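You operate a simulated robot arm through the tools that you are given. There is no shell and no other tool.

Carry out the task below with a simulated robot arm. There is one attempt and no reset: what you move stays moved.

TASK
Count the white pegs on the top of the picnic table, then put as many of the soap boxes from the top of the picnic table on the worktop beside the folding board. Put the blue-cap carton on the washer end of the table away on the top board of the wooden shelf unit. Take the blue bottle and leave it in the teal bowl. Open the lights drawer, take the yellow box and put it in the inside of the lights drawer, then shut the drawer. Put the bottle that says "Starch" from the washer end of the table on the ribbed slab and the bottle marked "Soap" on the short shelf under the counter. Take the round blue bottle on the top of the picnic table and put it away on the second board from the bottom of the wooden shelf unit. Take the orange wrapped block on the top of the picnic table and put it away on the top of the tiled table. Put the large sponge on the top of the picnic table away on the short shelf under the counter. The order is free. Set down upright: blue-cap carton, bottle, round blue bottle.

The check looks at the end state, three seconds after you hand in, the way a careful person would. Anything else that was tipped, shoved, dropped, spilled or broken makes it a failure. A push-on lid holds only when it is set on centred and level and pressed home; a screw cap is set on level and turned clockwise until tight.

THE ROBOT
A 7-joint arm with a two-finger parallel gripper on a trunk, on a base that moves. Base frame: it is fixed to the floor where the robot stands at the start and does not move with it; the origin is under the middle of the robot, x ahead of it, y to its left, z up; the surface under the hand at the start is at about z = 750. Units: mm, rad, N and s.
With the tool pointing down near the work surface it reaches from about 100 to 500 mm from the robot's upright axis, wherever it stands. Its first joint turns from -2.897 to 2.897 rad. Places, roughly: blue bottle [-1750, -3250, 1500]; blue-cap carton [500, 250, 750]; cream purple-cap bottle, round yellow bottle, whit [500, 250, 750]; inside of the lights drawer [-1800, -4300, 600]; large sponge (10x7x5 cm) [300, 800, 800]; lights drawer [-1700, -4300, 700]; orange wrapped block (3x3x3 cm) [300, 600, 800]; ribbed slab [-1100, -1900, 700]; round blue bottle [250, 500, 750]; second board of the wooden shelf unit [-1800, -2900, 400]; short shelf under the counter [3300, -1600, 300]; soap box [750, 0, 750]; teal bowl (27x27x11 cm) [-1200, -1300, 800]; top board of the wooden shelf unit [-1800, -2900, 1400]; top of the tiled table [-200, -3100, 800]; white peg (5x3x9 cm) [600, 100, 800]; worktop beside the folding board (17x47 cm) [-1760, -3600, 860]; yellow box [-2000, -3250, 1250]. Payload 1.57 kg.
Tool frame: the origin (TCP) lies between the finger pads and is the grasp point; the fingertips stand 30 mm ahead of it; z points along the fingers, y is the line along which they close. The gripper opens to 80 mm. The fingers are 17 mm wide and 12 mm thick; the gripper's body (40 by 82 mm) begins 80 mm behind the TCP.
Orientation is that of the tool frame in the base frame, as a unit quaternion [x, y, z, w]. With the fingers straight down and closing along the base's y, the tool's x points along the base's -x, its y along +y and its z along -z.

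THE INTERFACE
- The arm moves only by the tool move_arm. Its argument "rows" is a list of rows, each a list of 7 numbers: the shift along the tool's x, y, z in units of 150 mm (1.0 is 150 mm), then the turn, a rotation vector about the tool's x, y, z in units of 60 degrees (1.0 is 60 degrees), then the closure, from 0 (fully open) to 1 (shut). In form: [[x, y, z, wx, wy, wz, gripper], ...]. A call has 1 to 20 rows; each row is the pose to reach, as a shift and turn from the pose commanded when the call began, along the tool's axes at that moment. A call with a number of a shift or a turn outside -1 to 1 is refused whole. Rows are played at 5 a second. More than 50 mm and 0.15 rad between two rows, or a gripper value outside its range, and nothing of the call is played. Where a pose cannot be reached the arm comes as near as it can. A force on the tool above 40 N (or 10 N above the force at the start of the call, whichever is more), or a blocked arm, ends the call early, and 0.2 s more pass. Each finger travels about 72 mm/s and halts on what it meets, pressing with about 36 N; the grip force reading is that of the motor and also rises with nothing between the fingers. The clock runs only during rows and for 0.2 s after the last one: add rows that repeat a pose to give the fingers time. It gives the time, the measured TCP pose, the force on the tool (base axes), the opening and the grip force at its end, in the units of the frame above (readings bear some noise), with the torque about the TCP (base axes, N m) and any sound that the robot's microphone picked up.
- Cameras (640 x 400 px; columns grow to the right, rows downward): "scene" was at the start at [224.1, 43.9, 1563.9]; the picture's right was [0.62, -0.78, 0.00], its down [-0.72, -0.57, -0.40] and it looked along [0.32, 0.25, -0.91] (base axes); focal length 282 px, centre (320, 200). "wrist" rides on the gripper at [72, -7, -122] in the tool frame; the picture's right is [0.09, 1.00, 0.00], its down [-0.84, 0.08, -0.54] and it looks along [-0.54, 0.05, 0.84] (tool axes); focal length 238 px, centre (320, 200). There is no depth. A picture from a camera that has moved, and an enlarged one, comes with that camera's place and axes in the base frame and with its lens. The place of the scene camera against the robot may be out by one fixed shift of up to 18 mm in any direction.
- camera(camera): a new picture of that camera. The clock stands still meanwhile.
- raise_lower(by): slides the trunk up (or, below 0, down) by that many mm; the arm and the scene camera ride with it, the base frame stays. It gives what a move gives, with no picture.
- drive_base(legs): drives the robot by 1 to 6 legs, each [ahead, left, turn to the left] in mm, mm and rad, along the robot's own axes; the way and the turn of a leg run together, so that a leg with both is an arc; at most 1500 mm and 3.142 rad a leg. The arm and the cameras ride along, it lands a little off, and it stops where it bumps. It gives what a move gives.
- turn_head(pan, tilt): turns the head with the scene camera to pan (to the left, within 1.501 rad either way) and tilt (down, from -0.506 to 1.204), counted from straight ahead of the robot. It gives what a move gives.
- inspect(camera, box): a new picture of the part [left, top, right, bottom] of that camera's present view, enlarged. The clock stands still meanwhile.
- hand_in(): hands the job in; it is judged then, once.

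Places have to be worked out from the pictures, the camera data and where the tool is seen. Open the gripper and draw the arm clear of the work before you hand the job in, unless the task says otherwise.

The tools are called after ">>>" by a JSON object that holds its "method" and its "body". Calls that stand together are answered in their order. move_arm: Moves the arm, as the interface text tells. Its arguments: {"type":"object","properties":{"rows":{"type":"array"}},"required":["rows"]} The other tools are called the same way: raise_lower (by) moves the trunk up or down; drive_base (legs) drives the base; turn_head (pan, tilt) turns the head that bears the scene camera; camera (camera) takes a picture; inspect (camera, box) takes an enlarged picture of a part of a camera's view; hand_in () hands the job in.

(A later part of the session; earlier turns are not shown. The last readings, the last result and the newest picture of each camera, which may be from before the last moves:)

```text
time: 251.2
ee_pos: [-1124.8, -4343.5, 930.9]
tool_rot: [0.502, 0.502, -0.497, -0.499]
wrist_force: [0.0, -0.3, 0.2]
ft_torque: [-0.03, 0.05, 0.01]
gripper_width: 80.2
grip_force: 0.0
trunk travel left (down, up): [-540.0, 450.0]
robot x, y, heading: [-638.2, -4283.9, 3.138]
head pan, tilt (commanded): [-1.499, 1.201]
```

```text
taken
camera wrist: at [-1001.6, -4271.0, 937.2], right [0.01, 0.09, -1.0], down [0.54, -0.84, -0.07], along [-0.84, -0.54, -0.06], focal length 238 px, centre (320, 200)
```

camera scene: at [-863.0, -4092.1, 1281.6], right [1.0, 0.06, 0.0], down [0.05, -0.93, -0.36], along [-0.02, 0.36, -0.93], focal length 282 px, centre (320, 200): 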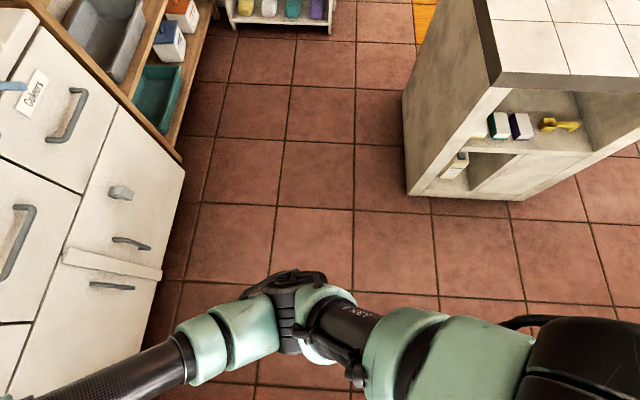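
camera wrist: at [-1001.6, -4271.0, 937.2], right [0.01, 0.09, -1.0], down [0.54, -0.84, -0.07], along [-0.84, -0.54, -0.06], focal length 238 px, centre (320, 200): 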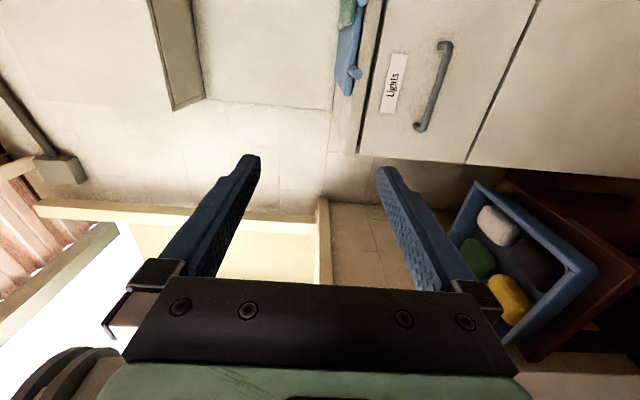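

Rolled. Now lowering the gripper to the handle's height (z≈708) and aligning to the bar's middle.

>>> {"method": "move_arm", "body": {"rows": [[0.03, 0.25, 0, 0, 0, 0, 0], [0.06, 0.5, 0, 0, 0, 0, 0], [0.09, 0.75, 0, 0, 0, 0, 0], [0.123, 1, 0, 0, 0, 0, 0]]}}

>>> {"method": "move_arm", "body": {"rows": [[0, 0.25, 0, 0, 0, 0, 0], [0, 0.486, 0, 0, 0, 0, 0], [0, 0.486, 0, 0, 0, 0, 0]]}}

>>> {"method": "drive_base", "body": {"legs": [[200, 0, 0.004]]}}

>>> {"method": "camera", "body": {"camera": "wrist"}}

```text
time: 252.2
ee_pos: [-1122.2, -4324.1, 780.5]
tool_rot: [0.501, 0.502, -0.498, -0.499]
wrist_force: [0.2, 0.0, -0.7]
ft_torque: [0.02, 0.0, 0.02]
gripper_width: 79.9
grip_force: 0.1
trunk travel left (down, up): [-540.0, 450.0]
robot x, y, heading: [-635.8, -4278.3, 3.136]
head pan, tilt (commanded): [-1.499, 1.201]
```

```text
time: 253.0
ee_pos: [-1120.4, -4325.0, 707.9]
tool_rot: [0.501, 0.502, -0.497, -0.5]
wrist_force: [0.6, -0.6, 0.3]
ft_torque: [-0.01, -0.02, -0.02]
gripper_width: 80.1
grip_force: 0.0
trunk travel left (down, up): [-540.0, 450.0]
robot x, y, heading: [-636.7, -4282.9, 3.132]
head pan, tilt (commanded): [-1.499, 1.201]
```

```text
time: 254.6
ee_pos: [-1322.7, -4327.4, 709.2]
tool_rot: [0.5, 0.505, -0.498, -0.497]
wrist_force: [0.4, 0.6, 0.4]
ft_torque: [0.01, -0.01, 0.0]
gripper_width: 80.0
grip_force: 0.0
trunk travel left (down, up): [-540.0, 450.0]
robot x, y, heading: [-838.2, -4281.4, 3.144]
head pan, tilt (commanded): [-1.499, 1.201]
```

```text
taken
camera wrist: at [-1201.1, -4253.8, 715.0], right [0.01, 0.1, -1.0], down [0.55, -0.83, -0.08], along [-0.84, -0.54, -0.06], focal length 238 px, centre (320, 200)
```

wrist: 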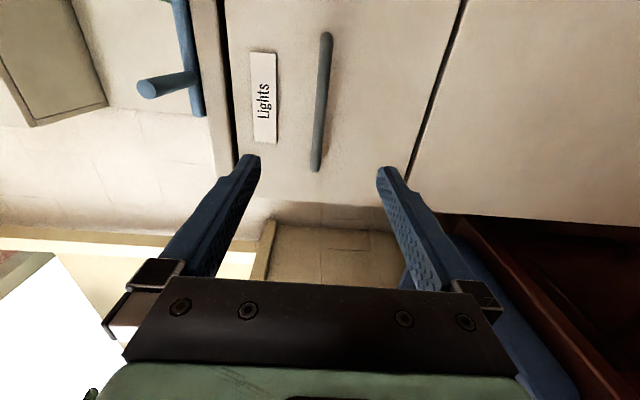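

The bar is centred between the fingers. Advancing 128 mm toward it.

>>> {"method": "move_arm", "body": {"rows": [[0, 0, 0.25, 0, 0, 0, 0], [0, 0, 0.5, 0, 0, 0, 0], [0, 0, 0.7, 0, 0, 0, 0], [0, 0, 0.85, 0, 0, 0, 0], [0, 0, 0.85, 0, 0, 0, 0]]}}

>>> {"method": "camera", "body": {"camera": "wrist"}}

```text
time: 255.8
ee_pos: [-1448.8, -4330.1, 705.8]
tool_rot: [0.499, 0.504, -0.499, -0.497]
wrist_force: [-0.4, -0.2, -1.2]
ft_torque: [0.0, 0.02, 0.01]
gripper_width: 80.0
grip_force: 0.1
trunk travel left (down, up): [-540.0, 450.0]
robot x, y, heading: [-844.0, -4284.6, 3.144]
head pan, tilt (commanded): [-1.499, 1.201]
```

```text
taken
camera wrist: at [-1328.2, -4256.8, 712.8], right [0.01, 0.1, -1.0], down [0.55, -0.83, -0.08], along [-0.84, -0.55, -0.06], focal length 238 px, centre (320, 200)
```

wrist: 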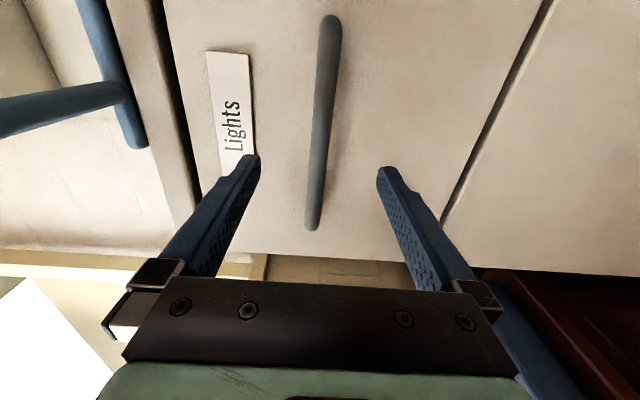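

Bar is between the fingers. Advancing another 34 mm, then closing on the bar.

>>> {"method": "move_arm", "body": {"rows": [[0, 0, 0.08, 0, 0, 0, 0], [0, 0, 0.16, 0, 0, 0, 0], [0, 0, 0.225, 0, 0, 0, 0], [0, 0, 0.225, 0, 0, 0, 0]]}}

>>> {"method": "camera", "body": {"camera": "wrist"}}

```text
time: 256.8
ee_pos: [-1483.3, -4327.0, 707.5]
tool_rot: [0.5, 0.505, -0.498, -0.497]
wrist_force: [0.0, -0.2, -0.2]
ft_torque: [-0.01, -0.02, 0.0]
gripper_width: 79.8
grip_force: 0.1
trunk travel left (down, up): [-540.0, 450.0]
robot x, y, heading: [-837.8, -4279.9, 3.141]
head pan, tilt (commanded): [-1.499, 1.201]
```

```text
taken
camera wrist: at [-1362.2, -4253.8, 714.2], right [0.01, 0.09, -1.0], down [0.55, -0.83, -0.08], along [-0.84, -0.54, -0.06], focal length 238 px, centre (320, 200)
```

wrist: 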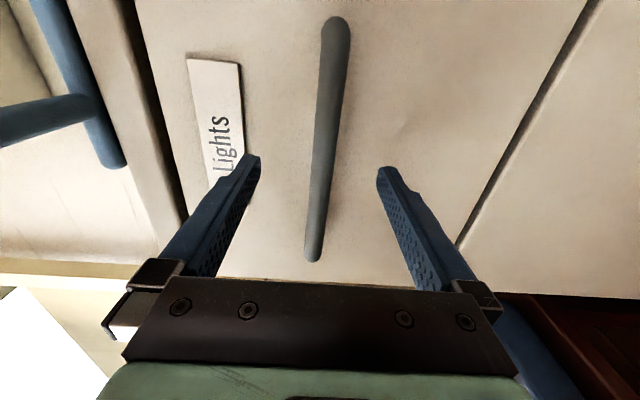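

Closing the fingers on the bar.

>>> {"method": "move_arm", "body": {"rows": [[0, 0, 0, 0, 0, 0, 0.5], [0, 0, 0, 0, 0, 0, 1], [0, 0, 0, 0, 0, 0, 1], [0, 0, 0, 0, 0, 0, 1], [0, 0, 0, 0, 0, 0, 1], [0, 0, 0, 0, 0, 0, 1]]}}

>>> {"method": "camera", "body": {"camera": "wrist"}}

```text
time: 258.2
ee_pos: [-1483.9, -4327.1, 706.8]
tool_rot: [0.5, 0.505, -0.498, -0.497]
wrist_force: [0.3, -0.2, -1.8]
ft_torque: [-0.16, 0.01, -0.05]
gripper_width: 13.7
grip_force: 29.8
trunk travel left (down, up): [-540.0, 450.0]
robot x, y, heading: [-840.0, -4278.9, 3.14]
head pan, tilt (commanded): [-1.499, 1.201]
```

```text
taken
camera wrist: at [-1362.0, -4253.7, 713.9], right [0.01, 0.1, -1.0], down [0.55, -0.83, -0.07], along [-0.84, -0.54, -0.06], focal length 238 px, centre (320, 200)
```

wrist: 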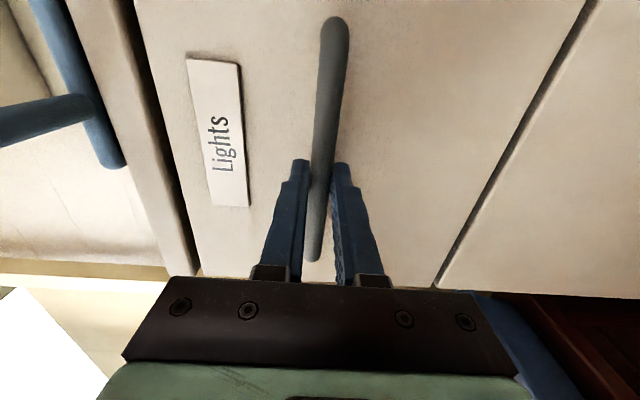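

Bar gripped (13.7 mm). Pulling the drawer open 120 mm with the arm.

>>> {"method": "move_arm", "body": {"rows": [[0, 0, -0.1, 0, 0, 0, 1], [0, 0, -0.2, 0, 0, 0, 1], [0, 0, -0.35, 0, 0, 0, 1], [0, 0, -0.5, 0, 0, 0, 1], [0, 0, -0.65, 0, 0, 0, 1], [0, 0, -0.8, 0, 0, 0, 1], [0, 0, -0.8, 0, 0, 0, 1]]}}

>>> {"method": "camera", "body": {"camera": "wrist"}}

>>> {"method": "turn_head", "body": {"pan": 0.2, "tilt": 0.8}}

>>> {"method": "camera", "body": {"camera": "scene"}}

```text
time: 259.8
ee_pos: [-1364.2, -4327.6, 706.3]
tool_rot: [0.5, 0.505, -0.498, -0.497]
wrist_force: [0.6, 0.8, -7.7]
ft_torque: [-0.12, -0.09, -0.11]
gripper_width: 13.6
grip_force: 30.1
trunk travel left (down, up): [-540.0, 450.0]
robot x, y, heading: [-840.6, -4278.5, 3.141]
head pan, tilt (commanded): [-1.499, 1.201]
```

```text
taken
camera wrist: at [-1244.1, -4253.6, 714.2], right [0.01, 0.1, -1.0], down [0.55, -0.83, -0.07], along [-0.84, -0.54, -0.06], focal length 238 px, centre (320, 200)
```

wrist: 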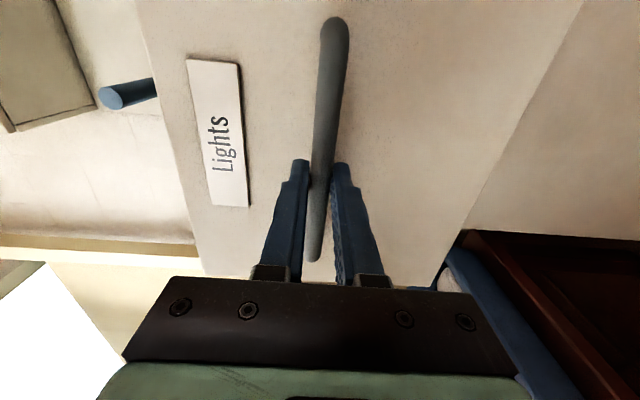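

```text
time: 261.5
ee_pos: [-1366.4, -4326.3, 707.0]
tool_rot: [0.501, 0.504, -0.498, -0.497]
wrist_force: [0.7, -1.2, -15.4]
ft_torque: [-0.1, -0.18, 0.19]
gripper_width: 13.8
grip_force: 30.4
trunk travel left (down, up): [-540.0, 450.0]
robot x, y, heading: [-840.3, -4284.9, 3.142]
head pan, tilt (commanded): [0.201, 0.799]
```

```text
taken
camera scene: at [-1082.3, -4290.3, 1309.0], right [-0.2, 0.98, 0.0], down [0.7, 0.14, -0.7], along [-0.68, -0.14, -0.72], focal length 282 px, centre (320, 200)
```

scene: 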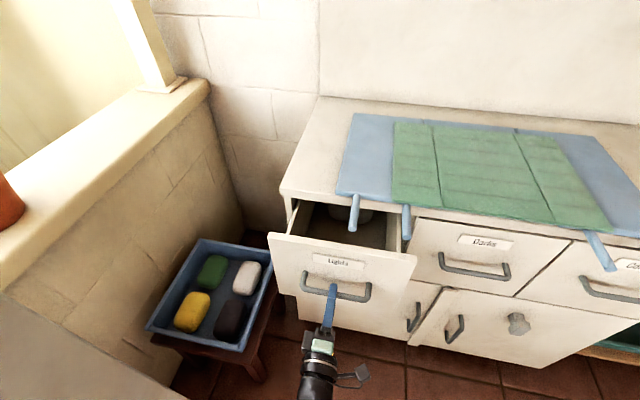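

The drawer opens smoothly. I'll pull it another ~110 mm by backing the base.

>>> {"method": "drive_base", "body": {"legs": [[-110, 0, 0]]}}

>>> {"method": "camera", "body": {"camera": "scene"}}

>>> {"method": "inspect", "body": {"camera": "scene", "box": [240, 160, 460, 310]}}

```text
time: 262.7
ee_pos: [-1249.5, -4326.3, 706.5]
tool_rot: [0.5, 0.505, -0.498, -0.497]
wrist_force: [1.3, -3.4, -16.6]
ft_torque: [-0.11, -0.28, 0.06]
gripper_width: 13.8
grip_force: 29.4
trunk travel left (down, up): [-540.0, 450.0]
robot x, y, heading: [-724.0, -4282.9, 3.141]
head pan, tilt (commanded): [0.201, 0.799]
```

```text
taken
camera scene: at [-965.7, -4290.4, 1309.0], right [-0.2, 0.98, 0.0], down [0.7, 0.14, -0.7], along [-0.68, -0.14, -0.72], focal length 282 px, centre (320, 200)
```

scene: 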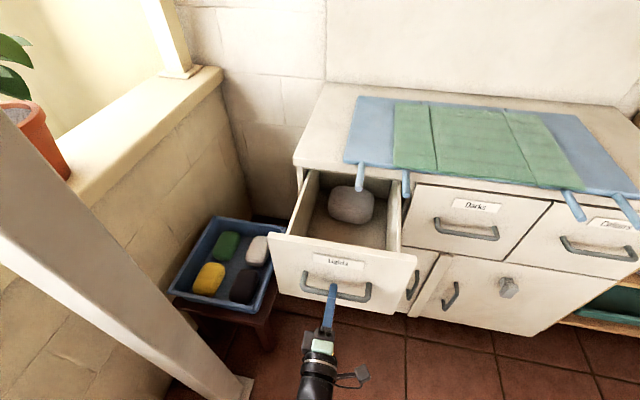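

```text
2.67 times, centred on (350, 235) of scene
camera zoom: at [-965.7, -4290.4, 1309.0], right [-0.2, 0.98, 0.0], down [0.7, 0.14, -0.7], along [-0.68, -0.14, -0.72], focal length 753 px, centre (240, 107)
```

zoom: 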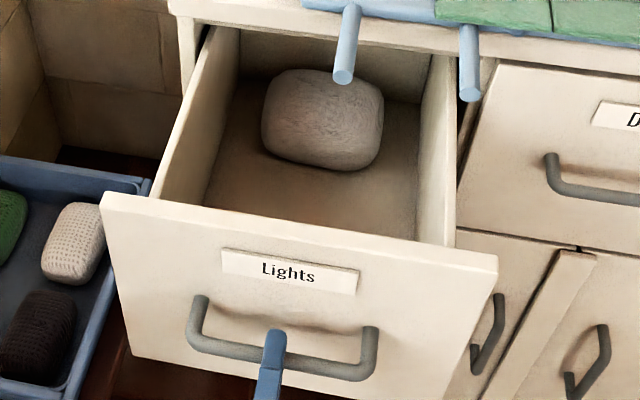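

The drawer is open ~235 mm with room in its front half. Releasing the handle and backing away.

>>> {"method": "move_arm", "body": {"rows": [[0, 0, 0, 0, 0, 0, 0.6], [0, 0, 0, 0, 0, 0, 0.2], [0, 0, 0, 0, 0, 0, 0], [0, 0, 0, 0, 0, 0, 0], [0, 0, -0.3, 0, 0, 0, 0], [0, 0, -0.6, 0, 0, 0, 0]]}}

>>> {"method": "drive_base", "body": {"legs": [[-80, 0, 0]]}}

>>> {"method": "camera", "body": {"camera": "scene"}}

```text
time: 264.1
ee_pos: [-1158.9, -4327.3, 708.4]
tool_rot: [0.5, 0.504, -0.498, -0.498]
wrist_force: [0.4, 0.1, 0.1]
ft_torque: [-0.01, 0.02, -0.02]
gripper_width: 79.9
grip_force: 0.1
trunk travel left (down, up): [-540.0, 450.0]
robot x, y, heading: [-723.6, -4281.0, 3.14]
head pan, tilt (commanded): [0.201, 0.799]
```

```text
time: 265.2
ee_pos: [-1081.6, -4327.6, 709.8]
tool_rot: [0.5, 0.504, -0.499, -0.497]
wrist_force: [-0.4, -1.2, 0.0]
ft_torque: [0.0, -0.02, -0.03]
gripper_width: 79.9
grip_force: 0.0
trunk travel left (down, up): [-540.0, 450.0]
robot x, y, heading: [-647.3, -4282.4, 3.143]
head pan, tilt (commanded): [0.201, 0.799]
```

```text
taken
camera scene: at [-886.6, -4290.2, 1309.6], right [-0.2, 0.98, 0.0], down [0.7, 0.14, -0.7], along [-0.68, -0.14, -0.72], focal length 282 px, centre (320, 200)
```

scene: 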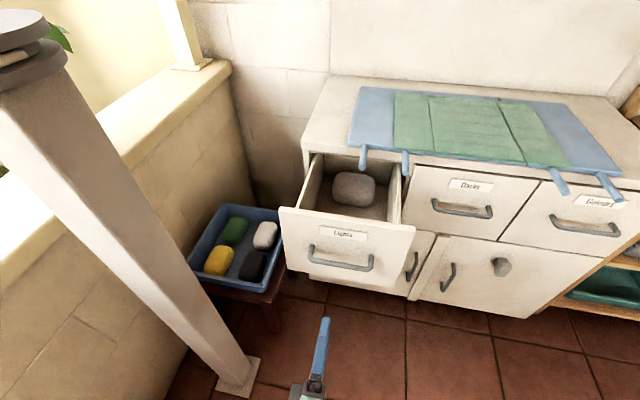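

Now I'll go back to the shelf: strafe right, move ahead, strafe right again, then raise the trunk and roll the gripper back.

>>> {"method": "drive_base", "body": {"legs": [[0, -290, 0], [200, 0, 0], [0, -720, 0]]}}

>>> {"method": "raise_lower", "body": {"by": 270}}

>>> {"method": "move_arm", "body": {"rows": [[0, -0.1, 0, 0, 0, -0.125, 0], [0, -0.2, 0, 0, 0, -0.25, 0], [0, -0.3, 0, 0, 0, -0.375, 0], [0, -0.4, 0, 0, 0, -0.5, 0], [0, -0.5, 0, 0, 0, -0.625, 0], [0, -0.6, 0, 0, 0, -0.75, 0], [0, -0.7, 0, 0, 0, -0.875, 0], [0, -0.8, 0, 0, 0, -1, 0]]}}

>>> {"method": "move_arm", "body": {"rows": [[0, 0, 0, 0, 0, -0.125, 0], [0, 0, 0, 0, 0, -0.25, 0], [0, 0, 0, 0, 0, -0.375, 0], [0, 0, 0, 0, 0, -0.5, 0], [0, 0, 0, 0, 0, -0.5, 0]]}}

>>> {"method": "camera", "body": {"camera": "wrist"}}

```text
time: 272.0
ee_pos: [-1276.6, -3290.1, 709.3]
tool_rot: [0.504, 0.501, -0.496, -0.499]
wrist_force: [-0.8, 0.0, 0.5]
ft_torque: [0.0, -0.02, -0.02]
gripper_width: 80.1
grip_force: 0.1
trunk travel left (down, up): [-540.0, 450.0]
robot x, y, heading: [-837.3, -3250.5, 3.13]
head pan, tilt (commanded): [0.201, 0.799]
```

```text
time: 274.8
ee_pos: [-1275.5, -3289.9, 980.1]
tool_rot: [0.504, 0.502, -0.494, -0.5]
wrist_force: [1.0, -0.7, 1.0]
ft_torque: [0.03, 0.01, 0.03]
gripper_width: 79.9
grip_force: 0.1
trunk travel left (down, up): [-810.0, 180.0]
robot x, y, heading: [-839.9, -3247.6, 3.131]
head pan, tilt (commanded): [0.201, 0.799]
```

```text
time: 276.6
ee_pos: [-1275.8, -3291.4, 1100.4]
tool_rot: [0.184, 0.686, -0.178, -0.681]
wrist_force: [0.4, 0.4, 0.2]
ft_torque: [0.0, -0.03, -0.03]
gripper_width: 80.0
grip_force: 0.0
trunk travel left (down, up): [-810.0, 180.0]
robot x, y, heading: [-841.4, -3250.2, 3.126]
head pan, tilt (commanded): [0.201, 0.799]
```

```text
time: 277.8
ee_pos: [-1275.6, -3290.2, 1099.2]
tool_rot: [0.001, 0.71, 0.004, -0.704]
wrist_force: [-0.1, -0.3, -0.4]
ft_torque: [-0.01, 0.04, 0.01]
gripper_width: 80.2
grip_force: 0.0
trunk travel left (down, up): [-810.0, 180.0]
robot x, y, heading: [-839.1, -3246.8, 3.127]
head pan, tilt (commanded): [0.201, 0.799]
```

```text
taken
camera wrist: at [-1155.2, -3297.8, 1170.3], right [0.01, 1.0, 0.1], down [0.55, 0.08, -0.83], along [-0.83, 0.06, -0.55], focal length 238 px, centre (320, 200)
```

wrist: 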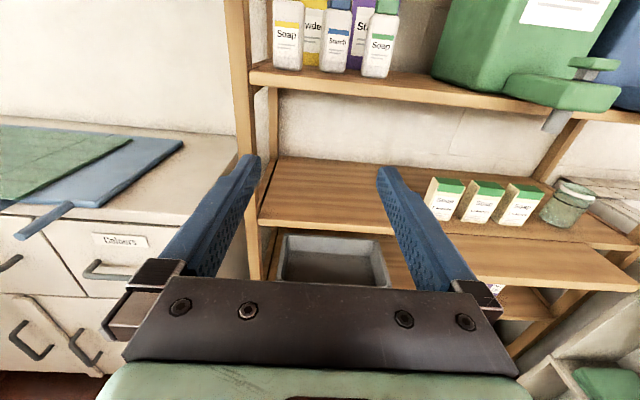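

Raising to bottle height and moving closer for a precise look at the three small bottles and boxes.

>>> {"method": "move_arm", "body": {"rows": [[0.2, 0, 0, 0, 0, 0, 0], [0.4, 0, 0, 0, 0, 0, 0], [0.63, 0, 0, 0, 0, 0, 0], [0.63, 0, 0, 0, 0, 0, 0]]}}

>>> {"method": "drive_base", "body": {"legs": [[130, 0, 0.014]]}}

>>> {"method": "camera", "body": {"camera": "wrist"}}

>>> {"method": "inspect", "body": {"camera": "wrist", "box": [240, 0, 480, 200]}}

```text
time: 278.8
ee_pos: [-1278.4, -3292.8, 1193.5]
tool_rot: [0.001, 0.711, 0.003, -0.703]
wrist_force: [-0.3, 0.5, 0.0]
ft_torque: [0.01, 0.04, 0.0]
gripper_width: 80.2
grip_force: 0.1
trunk travel left (down, up): [-810.0, 180.0]
robot x, y, heading: [-843.2, -3249.4, 3.128]
head pan, tilt (commanded): [0.201, 0.799]
```

```text
time: 280.0
ee_pos: [-1405.2, -3297.1, 1193.4]
tool_rot: [-0.002, 0.71, -0.001, -0.704]
wrist_force: [0.1, 0.4, -0.4]
ft_torque: [0.01, 0.0, 0.01]
gripper_width: 80.1
grip_force: 0.0
trunk travel left (down, up): [-810.0, 180.0]
robot x, y, heading: [-970.3, -3247.6, 3.142]
head pan, tilt (commanded): [0.201, 0.799]
```

```text
taken
camera wrist: at [-1284.6, -3302.3, 1264.6], right [-0.01, 1.0, 0.09], down [0.55, 0.08, -0.83], along [-0.84, 0.05, -0.55], focal length 238 px, centre (320, 200)
```

wrist: 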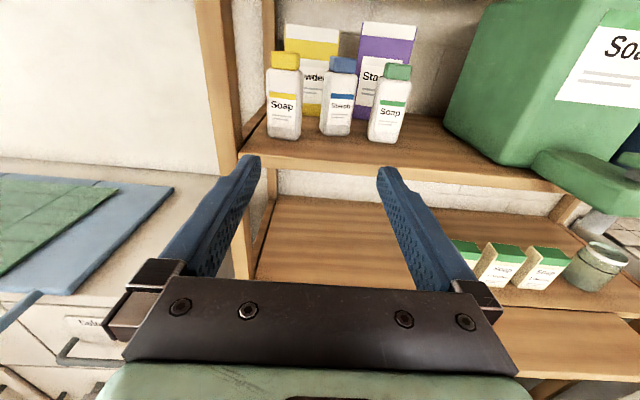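

```text
2.00 times, centred on (360, 100) of wrist
camera zoom: at [-1284.6, -3302.3, 1264.6], right [-0.01, 1.0, 0.09], down [0.55, 0.08, -0.83], along [-0.84, 0.05, -0.55], focal length 477 px, centre (240, 400)
```

zoom: 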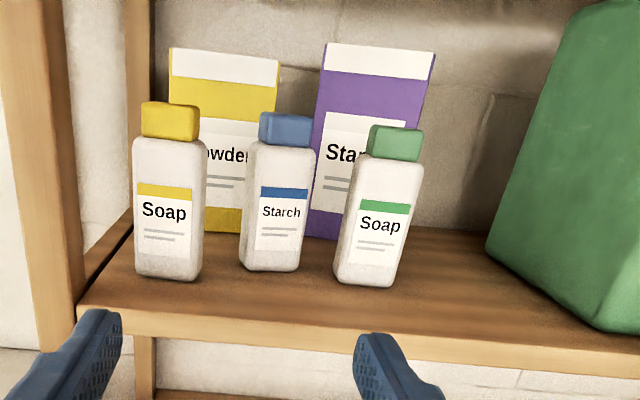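

Bottle centres: yellow-cap (-1711,-3351), blue-cap (-1760,-3260), green-cap (-1739,-3171). I must take the blue-cap bottle aside briefly to get the box out, and put it back after. Aligning to it with the gripper at ~68 mm opening.

>>> {"method": "move_arm", "body": {"rows": [[0, 0.12, 0, 0, 0, 0, 0.1], [0, 0.247, 0, 0, 0, 0, 0.15], [0, 0.247, 0, 0, 0, 0, 0.15]]}}

>>> {"method": "drive_base", "body": {"legs": [[170, 0, 0]]}}

>>> {"method": "camera", "body": {"camera": "wrist"}}

>>> {"method": "inspect", "body": {"camera": "wrist", "box": [200, 20, 440, 220]}}

```text
time: 280.8
ee_pos: [-1406.8, -3259.1, 1194.4]
tool_rot: [-0.002, 0.711, 0.0, -0.704]
wrist_force: [-0.2, -0.5, 0.5]
ft_torque: [-0.01, -0.01, 0.01]
gripper_width: 68.1
grip_force: 0.1
trunk travel left (down, up): [-810.0, 180.0]
robot x, y, heading: [-969.1, -3247.2, 3.138]
head pan, tilt (commanded): [0.201, 0.799]
```

```text
time: 282.3
ee_pos: [-1574.0, -3259.2, 1192.9]
tool_rot: [-0.003, 0.71, -0.001, -0.704]
wrist_force: [0.7, -0.3, 0.9]
ft_torque: [-0.04, -0.01, 0.01]
gripper_width: 67.7
grip_force: 0.0
trunk travel left (down, up): [-810.0, 180.0]
robot x, y, heading: [-1133.6, -3247.3, 3.144]
head pan, tilt (commanded): [0.201, 0.799]
```

```text
taken
camera wrist: at [-1453.4, -3265.6, 1265.8], right [-0.01, 1.0, 0.09], down [0.55, 0.08, -0.83], along [-0.84, 0.05, -0.55], focal length 238 px, centre (320, 200)
```

wrist: 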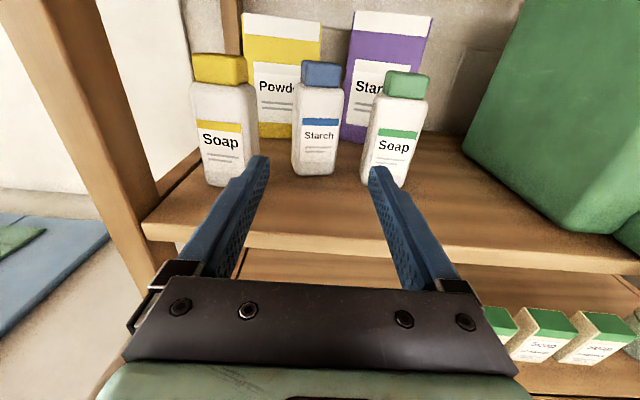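

```text
2.00 times, centred on (320, 120) of wrist
camera zoom: at [-1453.4, -3265.6, 1265.8], right [-0.01, 1.0, 0.09], down [0.55, 0.08, -0.83], along [-0.84, 0.05, -0.55], focal length 477 px, centre (320, 360)
```

zoom: 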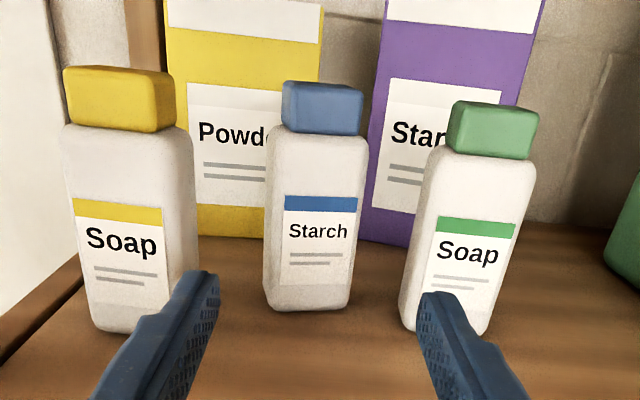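

Clearances of ~14–17 mm each side are confirmed. Advancing toward the blue-cap bottle.

>>> {"method": "move_arm", "body": {"rows": [[0, 0, 0.2, 0, 0, 0, 0.15], [0, 0, 0.4, 0, 0, 0, 0.15], [0, 0, 0.6, 0, 0, 0, 0.15], [0, 0, 0.75, 0, 0, 0, 0.15], [0, 0, 0.75, 0, 0, 0, 0.15]]}}

>>> {"method": "camera", "body": {"camera": "wrist"}}

```text
time: 283.5
ee_pos: [-1688.9, -3260.4, 1192.2]
tool_rot: [-0.003, 0.711, -0.001, -0.703]
wrist_force: [-0.1, -0.2, -0.4]
ft_torque: [0.02, 0.01, 0.0]
gripper_width: 68.0
grip_force: 0.0
trunk travel left (down, up): [-810.0, 180.0]
robot x, y, heading: [-1134.0, -3248.2, 3.145]
head pan, tilt (commanded): [0.201, 0.799]
```

```text
taken
camera wrist: at [-1567.3, -3266.8, 1263.9], right [-0.01, 1.0, 0.09], down [0.55, 0.08, -0.83], along [-0.84, 0.05, -0.55], focal length 238 px, centre (320, 200)
```

wrist: 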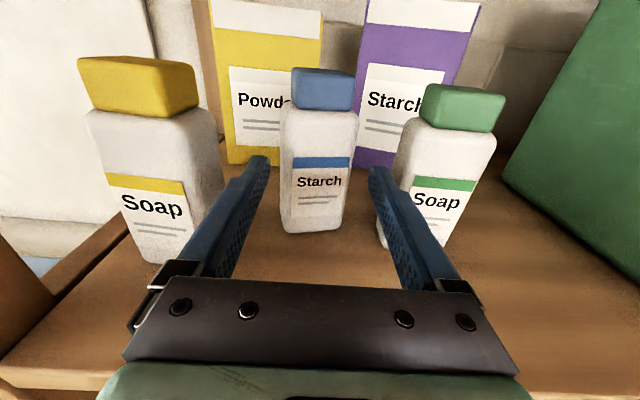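

Centred. Advancing the last 66 mm and closing.

>>> {"method": "move_arm", "body": {"rows": [[0, 0, 0.12, 0, 0, 0, 0.15], [0, 0, 0.24, 0, 0, 0, 0.15], [0, 0, 0.36, 0, 0, 0, 0.15], [0, 0, 0.44, 0, 0, 0, 0.15], [0, 0, 0.44, 0, 0, 0, 0.15]]}}

>>> {"method": "camera", "body": {"camera": "wrist"}}

```text
time: 284.7
ee_pos: [-1753.6, -3260.8, 1192.3]
tool_rot: [-0.003, 0.711, -0.001, -0.703]
wrist_force: [0.8, -0.3, 0.8]
ft_torque: [-0.01, 0.02, 0.01]
gripper_width: 67.9
grip_force: 0.0
trunk travel left (down, up): [-810.0, 180.0]
robot x, y, heading: [-1137.0, -3247.8, 3.139]
head pan, tilt (commanded): [0.201, 0.799]
```

```text
taken
camera wrist: at [-1631.6, -3266.9, 1265.0], right [-0.01, 1.0, 0.09], down [0.55, 0.08, -0.83], along [-0.84, 0.05, -0.55], focal length 238 px, centre (320, 200)
```

wrist: 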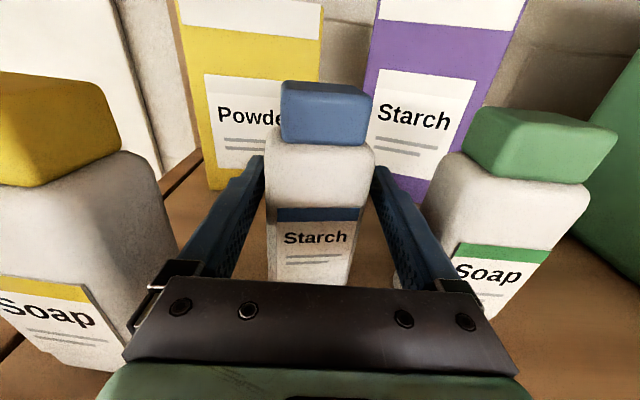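

Perfectly placed; I'll close on the bottle and note this pose (TCP -1753.6, -3260.8, 1192.3) for putting it back.

>>> {"method": "move_arm", "body": {"rows": [[0, 0, 0, 0, 0, 0, 0.3], [0, 0, 0, 0, 0, 0, 1], [0, 0, 0, 0, 0, 0, 1], [0, 0, 0, 0, 0, 0, 1], [0, 0, 0, 0, 0, 0, 1]]}}

>>> {"method": "camera", "body": {"camera": "wrist"}}

```text
time: 285.9
ee_pos: [-1752.6, -3261.0, 1192.3]
tool_rot: [-0.003, 0.711, -0.001, -0.704]
wrist_force: [-0.5, -0.9, 1.0]
ft_torque: [-0.1, 0.05, -0.01]
gripper_width: 54.7
grip_force: 36.4
trunk travel left (down, up): [-810.0, 180.0]
robot x, y, heading: [-1135.5, -3249.9, 3.141]
head pan, tilt (commanded): [0.201, 0.799]
```

```text
taken
camera wrist: at [-1631.7, -3267.1, 1265.0], right [-0.01, 1.0, 0.09], down [0.55, 0.08, -0.83], along [-0.84, 0.05, -0.55], focal length 238 px, centre (320, 200)
```

wrist: 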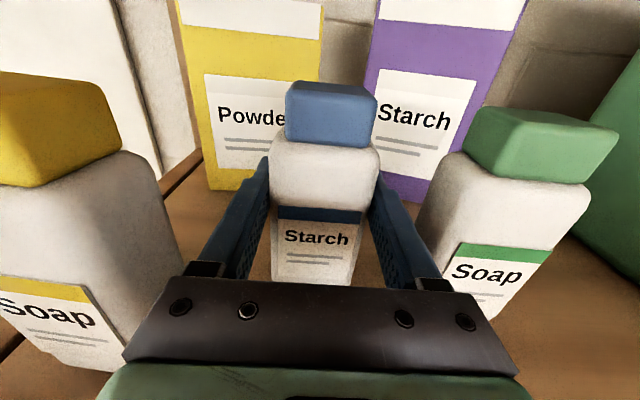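

Gripped. I'll lift 15 mm and pull it straight out, then carry it to the free worktop strip at the left for the moment.

>>> {"method": "move_arm", "body": {"rows": [[0.05, 0, 0, 0, 0, 0, 1], [0.1, 0, 0, 0, 0, 0, 1], [0.1, 0, -0.15, 0, 0, 0, 1], [0.1, 0, -0.35, 0, 0, 0, 1], [0.1, 0, -0.55, 0, 0, 0, 1], [0.1, 0, -0.75, 0, 0, 0, 1], [0.1, 0, -0.95, 0, 0, 0, 1]]}}

>>> {"method": "camera", "body": {"camera": "wrist"}}

>>> {"method": "drive_base", "body": {"legs": [[-150, 0, 0], [0, 340, 0]]}}

>>> {"method": "raise_lower", "body": {"by": -240}}

>>> {"method": "camera", "body": {"camera": "wrist"}}

>>> {"method": "camera", "body": {"camera": "scene"}}

```text
time: 287.5
ee_pos: [-1608.8, -3258.7, 1206.0]
tool_rot: [-0.003, 0.711, -0.001, -0.703]
wrist_force: [0.6, -0.9, -1.6]
ft_torque: [-0.02, 0.02, 0.0]
gripper_width: 54.8
grip_force: 36.1
trunk travel left (down, up): [-810.0, 180.0]
robot x, y, heading: [-1137.4, -3247.2, 3.145]
head pan, tilt (commanded): [0.201, 0.799]
```

```text
taken
camera wrist: at [-1487.4, -3263.8, 1278.8], right [-0.01, 1.0, 0.1], down [0.55, 0.08, -0.83], along [-0.84, 0.05, -0.55], focal length 238 px, centre (320, 200)
```

wrist: 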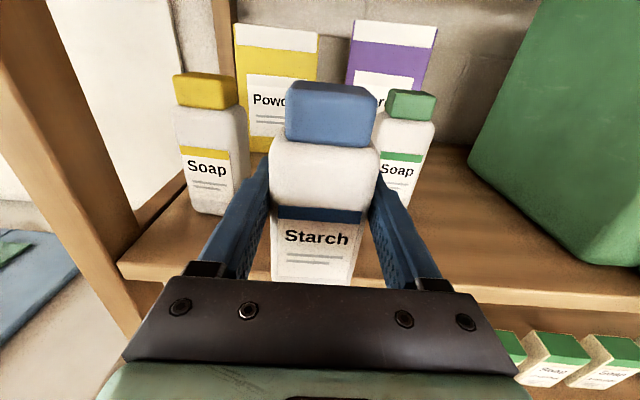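

```text
time: 290.7
ee_pos: [-1461.4, -3588.1, 1206.9]
tool_rot: [0.004, 0.711, 0.006, -0.703]
wrist_force: [-0.4, 0.4, -2.3]
ft_torque: [0.0, -0.01, 0.03]
gripper_width: 54.9
grip_force: 36.0
trunk travel left (down, up): [-810.0, 180.0]
robot x, y, heading: [-986.1, -3583.0, 3.124]
head pan, tilt (commanded): [0.201, 0.799]
```

```text
time: 293.2
ee_pos: [-1459.2, -3587.0, 966.4]
tool_rot: [0.003, 0.711, 0.005, -0.703]
wrist_force: [0.1, 0.1, -2.0]
ft_torque: [-0.01, 0.02, 0.03]
gripper_width: 54.7
grip_force: 35.8
trunk travel left (down, up): [-570.0, 420.0]
robot x, y, heading: [-983.0, -3583.0, 3.124]
head pan, tilt (commanded): [0.201, 0.799]
```

```text
taken
camera wrist: at [-1338.5, -3595.6, 1038.7], right [0.01, 1.0, 0.09], down [0.55, 0.07, -0.83], along [-0.83, 0.06, -0.55], focal length 238 px, centre (320, 200)
```

wrist: 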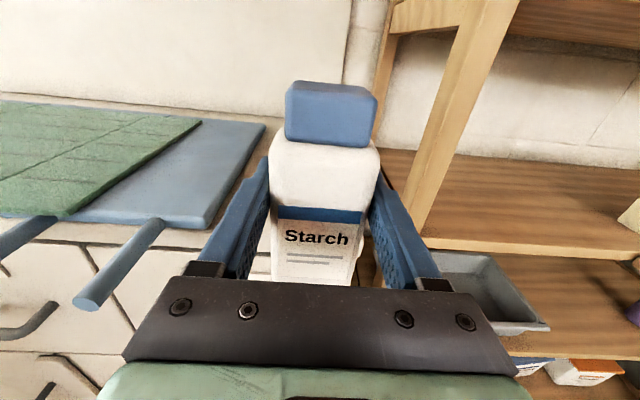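

```text
taken
camera scene: at [-1227.1, -3590.6, 1339.4], right [-0.18, 0.98, 0.0], down [0.7, 0.13, -0.7], along [-0.69, -0.13, -0.72], focal length 282 px, centre (320, 200)
```

scene: 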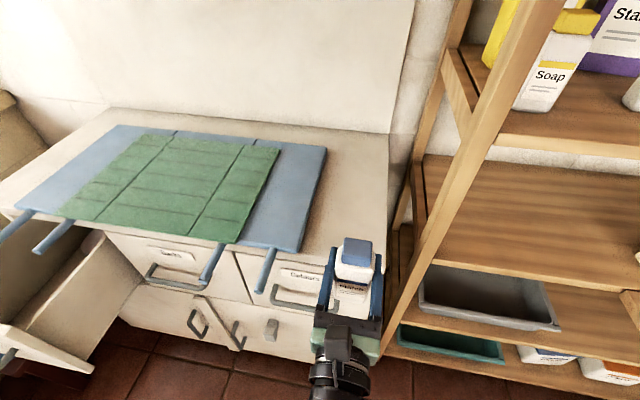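

The free strip spans y≈-3703…-3532, z≈860. I'll set the bottle down there temporarily at about (-1620,-3602).

>>> {"method": "drive_base", "body": {"legs": [[70, 0, 0.01]]}}

>>> {"method": "move_arm", "body": {"rows": [[0, -0.05, 0.2, 0, 0, 0, 1], [0, -0.1, 0.4, 0, 0, 0, 1], [0, -0.1, 0.6, 0, 0, 0, 1], [-0.1, -0.1, 0.6, 0, 0, 0, 1], [-0.17, -0.1, 0.6, 0, 0, 0, 1], [-0.17, -0.1, 0.6, 0, 0, 0, 1]]}}

>>> {"method": "camera", "body": {"camera": "wrist"}}

```text
time: 294.2
ee_pos: [-1533.7, -3592.6, 966.6]
tool_rot: [0.0, 0.711, 0.002, -0.704]
wrist_force: [-0.8, 0.7, -2.1]
ft_torque: [0.0, 0.03, -0.01]
gripper_width: 54.6
grip_force: 36.3
trunk travel left (down, up): [-570.0, 420.0]
robot x, y, heading: [-1058.3, -3587.0, 3.133]
head pan, tilt (commanded): [0.201, 0.799]
```

```text
time: 295.6
ee_pos: [-1621.9, -3605.1, 940.8]
tool_rot: [0.0, 0.711, 0.003, -0.703]
wrist_force: [-0.1, 0.6, -2.0]
ft_torque: [0.02, 0.01, -0.05]
gripper_width: 54.6
grip_force: 36.0
trunk travel left (down, up): [-570.0, 420.0]
robot x, y, heading: [-1058.6, -3583.4, 3.13]
head pan, tilt (commanded): [0.201, 0.799]
```

```text
taken
camera wrist: at [-1500.6, -3610.7, 1011.8], right [0.0, 1.0, 0.1], down [0.55, 0.08, -0.83], along [-0.83, 0.05, -0.55], focal length 238 px, centre (320, 200)
```

wrist: 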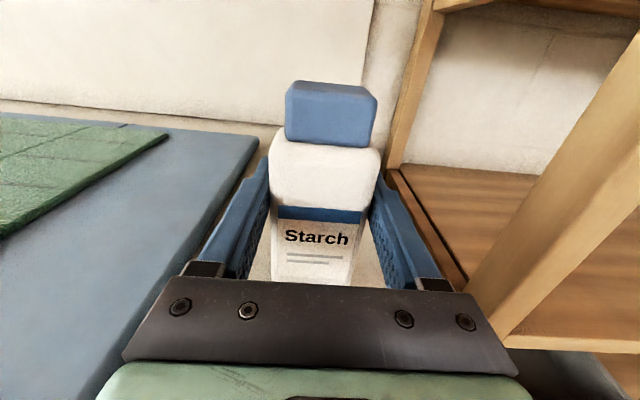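

Lowering in small steps to feel the worktop.

>>> {"method": "move_arm", "body": {"rows": [[-0.02, 0, 0, 0, 0, 0, 1], [-0.04, 0, 0, 0, 0, 0, 1], [-0.053, 0, 0, 0, 0, 0, 1]]}}

>>> {"method": "move_arm", "body": {"rows": [[-0.013, 0, 0, 0, 0, 0, 1], [-0.027, 0, 0, 0, 0, 0, 1]]}}

```text
time: 296.4
ee_pos: [-1622.1, -3605.3, 932.9]
tool_rot: [0.0, 0.71, 0.002, -0.704]
wrist_force: [-0.3, -0.2, -0.7]
ft_torque: [-0.04, -0.01, 0.01]
gripper_width: 54.7
grip_force: 36.1
trunk travel left (down, up): [-570.0, 420.0]
robot x, y, heading: [-1060.9, -3581.4, 3.127]
head pan, tilt (commanded): [0.201, 0.799]
```

```text
time: 297.0
ee_pos: [-1621.3, -3605.2, 932.6]
tool_rot: [0.001, 0.708, 0.003, -0.706]
wrist_force: [-4.0, 1.0, 18.2]
ft_torque: [-0.1, -0.14, -0.04]
gripper_width: 54.8
grip_force: 36.4
trunk travel left (down, up): [-570.0, 420.0]
robot x, y, heading: [-1058.0, -3584.0, 3.132]
head pan, tilt (commanded): [0.201, 0.799]
```

Contact at z≈933 (worktop 860). Releasing and retracting.

>>> {"method": "move_arm", "body": {"rows": [[0.027, 0, 0, 0, 0, 0, 1], [0.027, 0, 0, 0, 0, 0, 0.25], [0.027, 0, 0, 0, 0, 0, 0.1], [0.027, 0, 0, 0, 0, 0, 0], [0.027, 0, 0, 0, 0, 0, 0], [0.027, 0, -0.3, 0, 0, 0, 0], [0.027, 0, -0.6, 0, 0, 0, 0]]}}

>>> {"method": "camera", "body": {"camera": "wrist"}}

```text
time: 298.6
ee_pos: [-1532.0, -3606.2, 932.9]
tool_rot: [0.001, 0.71, 0.003, -0.704]
wrist_force: [1.0, -0.7, -0.5]
ft_torque: [0.02, 0.02, 0.0]
gripper_width: 80.2
grip_force: 0.1
trunk travel left (down, up): [-570.0, 420.0]
robot x, y, heading: [-1059.6, -3584.5, 3.132]
head pan, tilt (commanded): [0.201, 0.799]
```

```text
taken
camera wrist: at [-1410.8, -3613.4, 1004.6], right [0.0, 1.0, 0.1], down [0.55, 0.08, -0.83], along [-0.84, 0.05, -0.55], focal length 238 px, centre (320, 200)
```

wrist: 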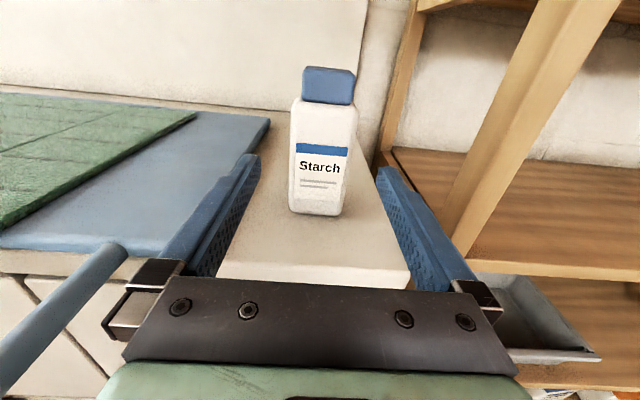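

The bottle stands safely. Thinking again: the shelf's left side is open between its posts above the worktop, so the yellow box can be gripped by its left end from the side and drawn out leftwards, without passing the bottles. So I'll first restore the blue-cap bottle: re-grip it.

>>> {"method": "move_arm", "body": {"rows": [[0, 0, 0.2, 0, 0, 0, 0], [0, 0, 0.4, 0, 0, 0, 0], [0, 0, 0.6, 0, 0, 0, 0], [0, 0, 0.6, 0, 0, 0, 0.3], [0, 0, 0.6, 0, 0, 0, 1], [0, 0, 0.6, 0, 0, 0, 1], [0, 0, 0.6, 0, 0, 0, 1], [0, 0, 0.6, 0, 0, 0, 1]]}}

>>> {"method": "move_arm", "body": {"rows": [[0.1, 0, 0, 0, 0, 0, 1], [0.2, 0, 0, 0, 0, 0, 1], [0.2, 0, -0.2, 0, 0, 0, 1], [0.2, 0, -0.4, 0, 0, 0, 1], [0.2, 0, -0.6, 0, 0, 0, 1]]}}

>>> {"method": "drive_base", "body": {"legs": [[-80, 0, 0.005]]}}

>>> {"method": "raise_lower", "body": {"by": 245}}

>>> {"method": "camera", "body": {"camera": "wrist"}}

```text
time: 300.4
ee_pos: [-1621.8, -3606.8, 931.8]
tool_rot: [-0.001, 0.711, 0.001, -0.703]
wrist_force: [-1.1, -0.5, 0.8]
ft_torque: [-0.09, 0.06, -0.04]
gripper_width: 54.8
grip_force: 36.1
trunk travel left (down, up): [-570.0, 420.0]
robot x, y, heading: [-1059.1, -3586.5, 3.135]
head pan, tilt (commanded): [0.201, 0.799]
```

```text
time: 301.6
ee_pos: [-1531.7, -3607.0, 964.0]
tool_rot: [-0.001, 0.711, 0.002, -0.704]
wrist_force: [0.3, 0.4, -1.6]
ft_torque: [-0.02, 0.04, -0.04]
gripper_width: 54.9
grip_force: 35.8
trunk travel left (down, up): [-570.0, 420.0]
robot x, y, heading: [-1058.2, -3584.6, 3.127]
head pan, tilt (commanded): [0.201, 0.799]
```

```text
time: 302.7
ee_pos: [-1450.6, -3610.6, 963.5]
tool_rot: [-0.002, 0.711, 0.0, -0.703]
wrist_force: [0.7, 0.0, -2.2]
ft_torque: [0.02, 0.0, 0.03]
gripper_width: 54.9
grip_force: 35.7
trunk travel left (down, up): [-570.0, 420.0]
robot x, y, heading: [-977.5, -3585.4, 3.136]
head pan, tilt (commanded): [0.201, 0.799]
```

```text
time: 305.2
ee_pos: [-1451.3, -3610.8, 1208.2]
tool_rot: [-0.002, 0.711, 0.0, -0.704]
wrist_force: [0.0, -0.1, -1.9]
ft_torque: [-0.01, 0.0, -0.01]
gripper_width: 54.9
grip_force: 35.7
trunk travel left (down, up): [-815.0, 175.0]
robot x, y, heading: [-976.4, -3588.7, 3.143]
head pan, tilt (commanded): [0.201, 0.799]
```

```text
taken
camera wrist: at [-1329.3, -3616.5, 1279.4], right [-0.01, 1.0, 0.09], down [0.55, 0.08, -0.83], along [-0.83, 0.05, -0.55], focal length 238 px, centre (320, 200)
```

wrist: 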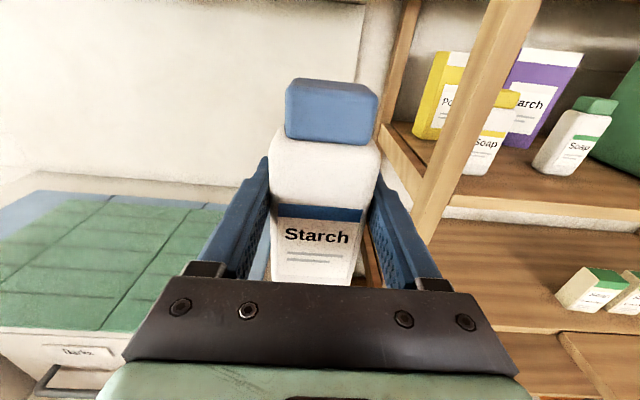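

I also get a good look at the shelf's open left side. Strafing right to bring the bottle back in front of its place.

>>> {"method": "drive_base", "body": {"legs": [[0, -347, 0]]}}

>>> {"method": "camera", "body": {"camera": "wrist"}}

```text
time: 307.5
ee_pos: [-1449.7, -3257.3, 1207.8]
tool_rot: [-0.003, 0.711, -0.001, -0.703]
wrist_force: [-0.3, 0.6, -1.5]
ft_torque: [-0.05, 0.02, 0.0]
gripper_width: 54.6
grip_force: 36.3
trunk travel left (down, up): [-815.0, 175.0]
robot x, y, heading: [-976.7, -3228.1, 3.136]
head pan, tilt (commanded): [0.201, 0.799]
```

```text
taken
camera wrist: at [-1328.7, -3262.7, 1279.5], right [0.0, 1.0, 0.09], down [0.55, 0.08, -0.83], along [-0.83, 0.05, -0.55], focal length 238 px, centre (320, 200)
```

wrist: 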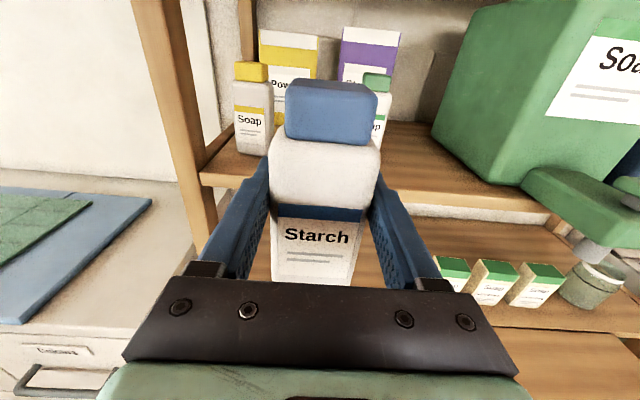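

Driving 155 mm forward, then adjusting y with the arm and inserting.

>>> {"method": "drive_base", "body": {"legs": [[155, 0, 0.003]]}}

>>> {"method": "camera", "body": {"camera": "wrist"}}

```text
time: 308.9
ee_pos: [-1606.2, -3258.1, 1206.6]
tool_rot: [-0.004, 0.711, -0.002, -0.703]
wrist_force: [0.1, 0.7, -1.3]
ft_torque: [0.02, -0.02, -0.01]
gripper_width: 54.4
grip_force: 36.1
trunk travel left (down, up): [-815.0, 175.0]
robot x, y, heading: [-1132.8, -3232.3, -3.138]
head pan, tilt (commanded): [0.201, 0.799]
```

```text
taken
camera wrist: at [-1485.4, -3264.3, 1279.5], right [-0.01, 1.0, 0.09], down [0.55, 0.08, -0.83], along [-0.84, 0.05, -0.55], focal length 238 px, centre (320, 200)
```

wrist: 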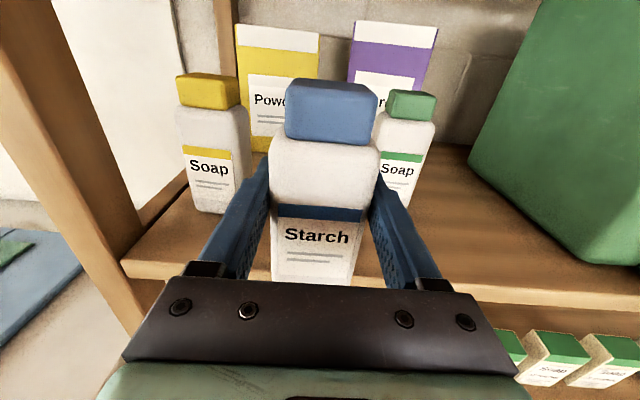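

Matches the earlier view. Inserting the bottle to its original spot.

>>> {"method": "move_arm", "body": {"rows": [[0, -0.015, 0.15, 0, 0, 0, 1], [0, -0.028, 0.3, 0, 0, 0, 1], [0, -0.028, 0.5, 0, 0, 0, 1], [0, -0.028, 0.7, 0, 0, 0, 1], [0, -0.028, 0.85, 0, 0, 0, 1], [0, -0.028, 0.983, 0, 0, 0, 1], [0, -0.028, 0.983, 0, 0, 0, 1]]}}

>>> {"method": "camera", "body": {"camera": "wrist"}}

```text
time: 310.5
ee_pos: [-1754.0, -3263.4, 1205.8]
tool_rot: [-0.004, 0.71, -0.002, -0.704]
wrist_force: [0.5, -0.7, -1.5]
ft_torque: [0.02, 0.02, 0.02]
gripper_width: 54.5
grip_force: 36.2
trunk travel left (down, up): [-815.0, 175.0]
robot x, y, heading: [-1132.6, -3235.0, -3.139]
head pan, tilt (commanded): [0.201, 0.799]
```

```text
taken
camera wrist: at [-1632.8, -3268.6, 1278.0], right [-0.01, 1.0, 0.1], down [0.55, 0.08, -0.83], along [-0.84, 0.04, -0.55], focal length 238 px, centre (320, 200)
```

wrist: 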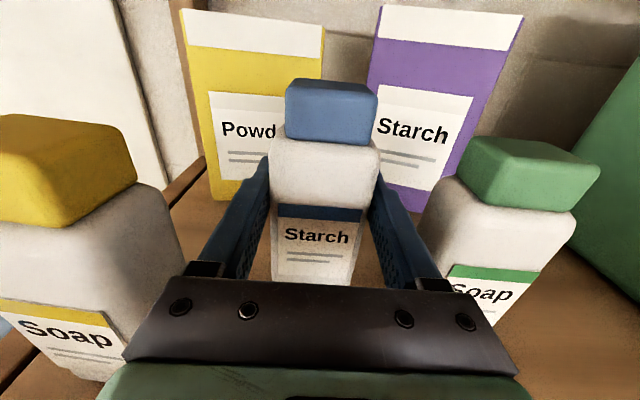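

Lowering onto the board.

>>> {"method": "move_arm", "body": {"rows": [[-0.03, 0, 0, 0, 0, 0, 1], [-0.06, 0, 0, 0, 0, 0, 1], [-0.08, 0, 0, 0, 0, 0, 1], [-0.095, 0, 0, 0, 0, 0, 1]]}}

>>> {"method": "move_arm", "body": {"rows": [[-0.01, 0, 0, 0, 0, 0, 1], [-0.02, 0, 0, 0, 0, 0, 1]]}}

```text
time: 311.5
ee_pos: [-1755.4, -3265.0, 1192.7]
tool_rot: [-0.003, 0.711, -0.001, -0.703]
wrist_force: [-0.7, -1.0, -1.7]
ft_torque: [-0.05, -0.01, -0.04]
gripper_width: 54.8
grip_force: 36.0
trunk travel left (down, up): [-815.0, 175.0]
robot x, y, heading: [-1132.4, -3229.6, -3.145]
head pan, tilt (commanded): [0.201, 0.799]
```

```text
time: 312.1
ee_pos: [-1752.7, -3264.7, 1191.5]
tool_rot: [-0.003, 0.709, -0.002, -0.705]
wrist_force: [-5.5, 0.3, 13.5]
ft_torque: [0.05, 0.09, 0.01]
gripper_width: 54.5
grip_force: 36.3
trunk travel left (down, up): [-815.0, 175.0]
robot x, y, heading: [-1133.2, -3232.5, -3.138]
head pan, tilt (commanded): [0.201, 0.799]
```

Contact. Opening to the same 68 mm opening and retracting straight out.

>>> {"method": "move_arm", "body": {"rows": [[0.02, 0, 0, 0, 0, 0, 1], [0.02, 0, 0, 0, 0, 0, 0.25], [0.02, 0, 0, 0, 0, 0, 0.15], [0.02, 0, 0, 0, 0, 0, 0.15], [0.02, 0, -0.15, 0, 0, 0, 0.15], [0.02, 0, -0.35, 0, 0, 0, 0.15], [0.02, 0, -0.6, 0, 0, 0, 0.15], [0.02, 0, -0.85, 0, 0, 0, 0.15], [0.02, 0, -1, 0, 0, 0, 0.15]]}}

>>> {"method": "camera", "body": {"camera": "wrist"}}

```text
time: 314.1
ee_pos: [-1601.5, -3262.3, 1192.8]
tool_rot: [-0.004, 0.71, -0.002, -0.704]
wrist_force: [0.3, -0.1, -0.3]
ft_torque: [-0.01, 0.01, 0.0]
gripper_width: 68.2
grip_force: 0.1
trunk travel left (down, up): [-815.0, 175.0]
robot x, y, heading: [-1130.4, -3229.9, -3.135]
head pan, tilt (commanded): [0.201, 0.799]
```

```text
taken
camera wrist: at [-1480.0, -3268.1, 1265.0], right [-0.01, 1.0, 0.1], down [0.55, 0.08, -0.83], along [-0.84, 0.05, -0.55], focal length 238 px, centre (320, 200)
```

wrist: 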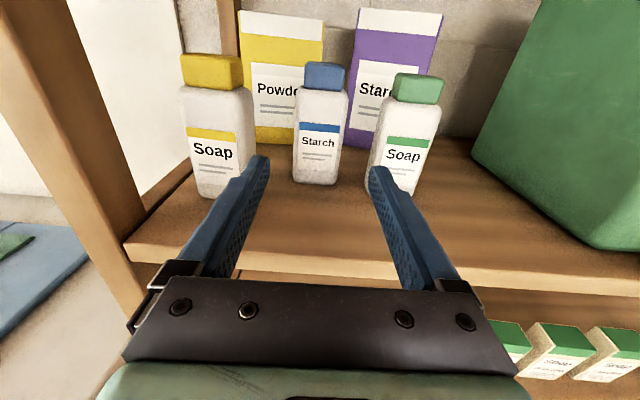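

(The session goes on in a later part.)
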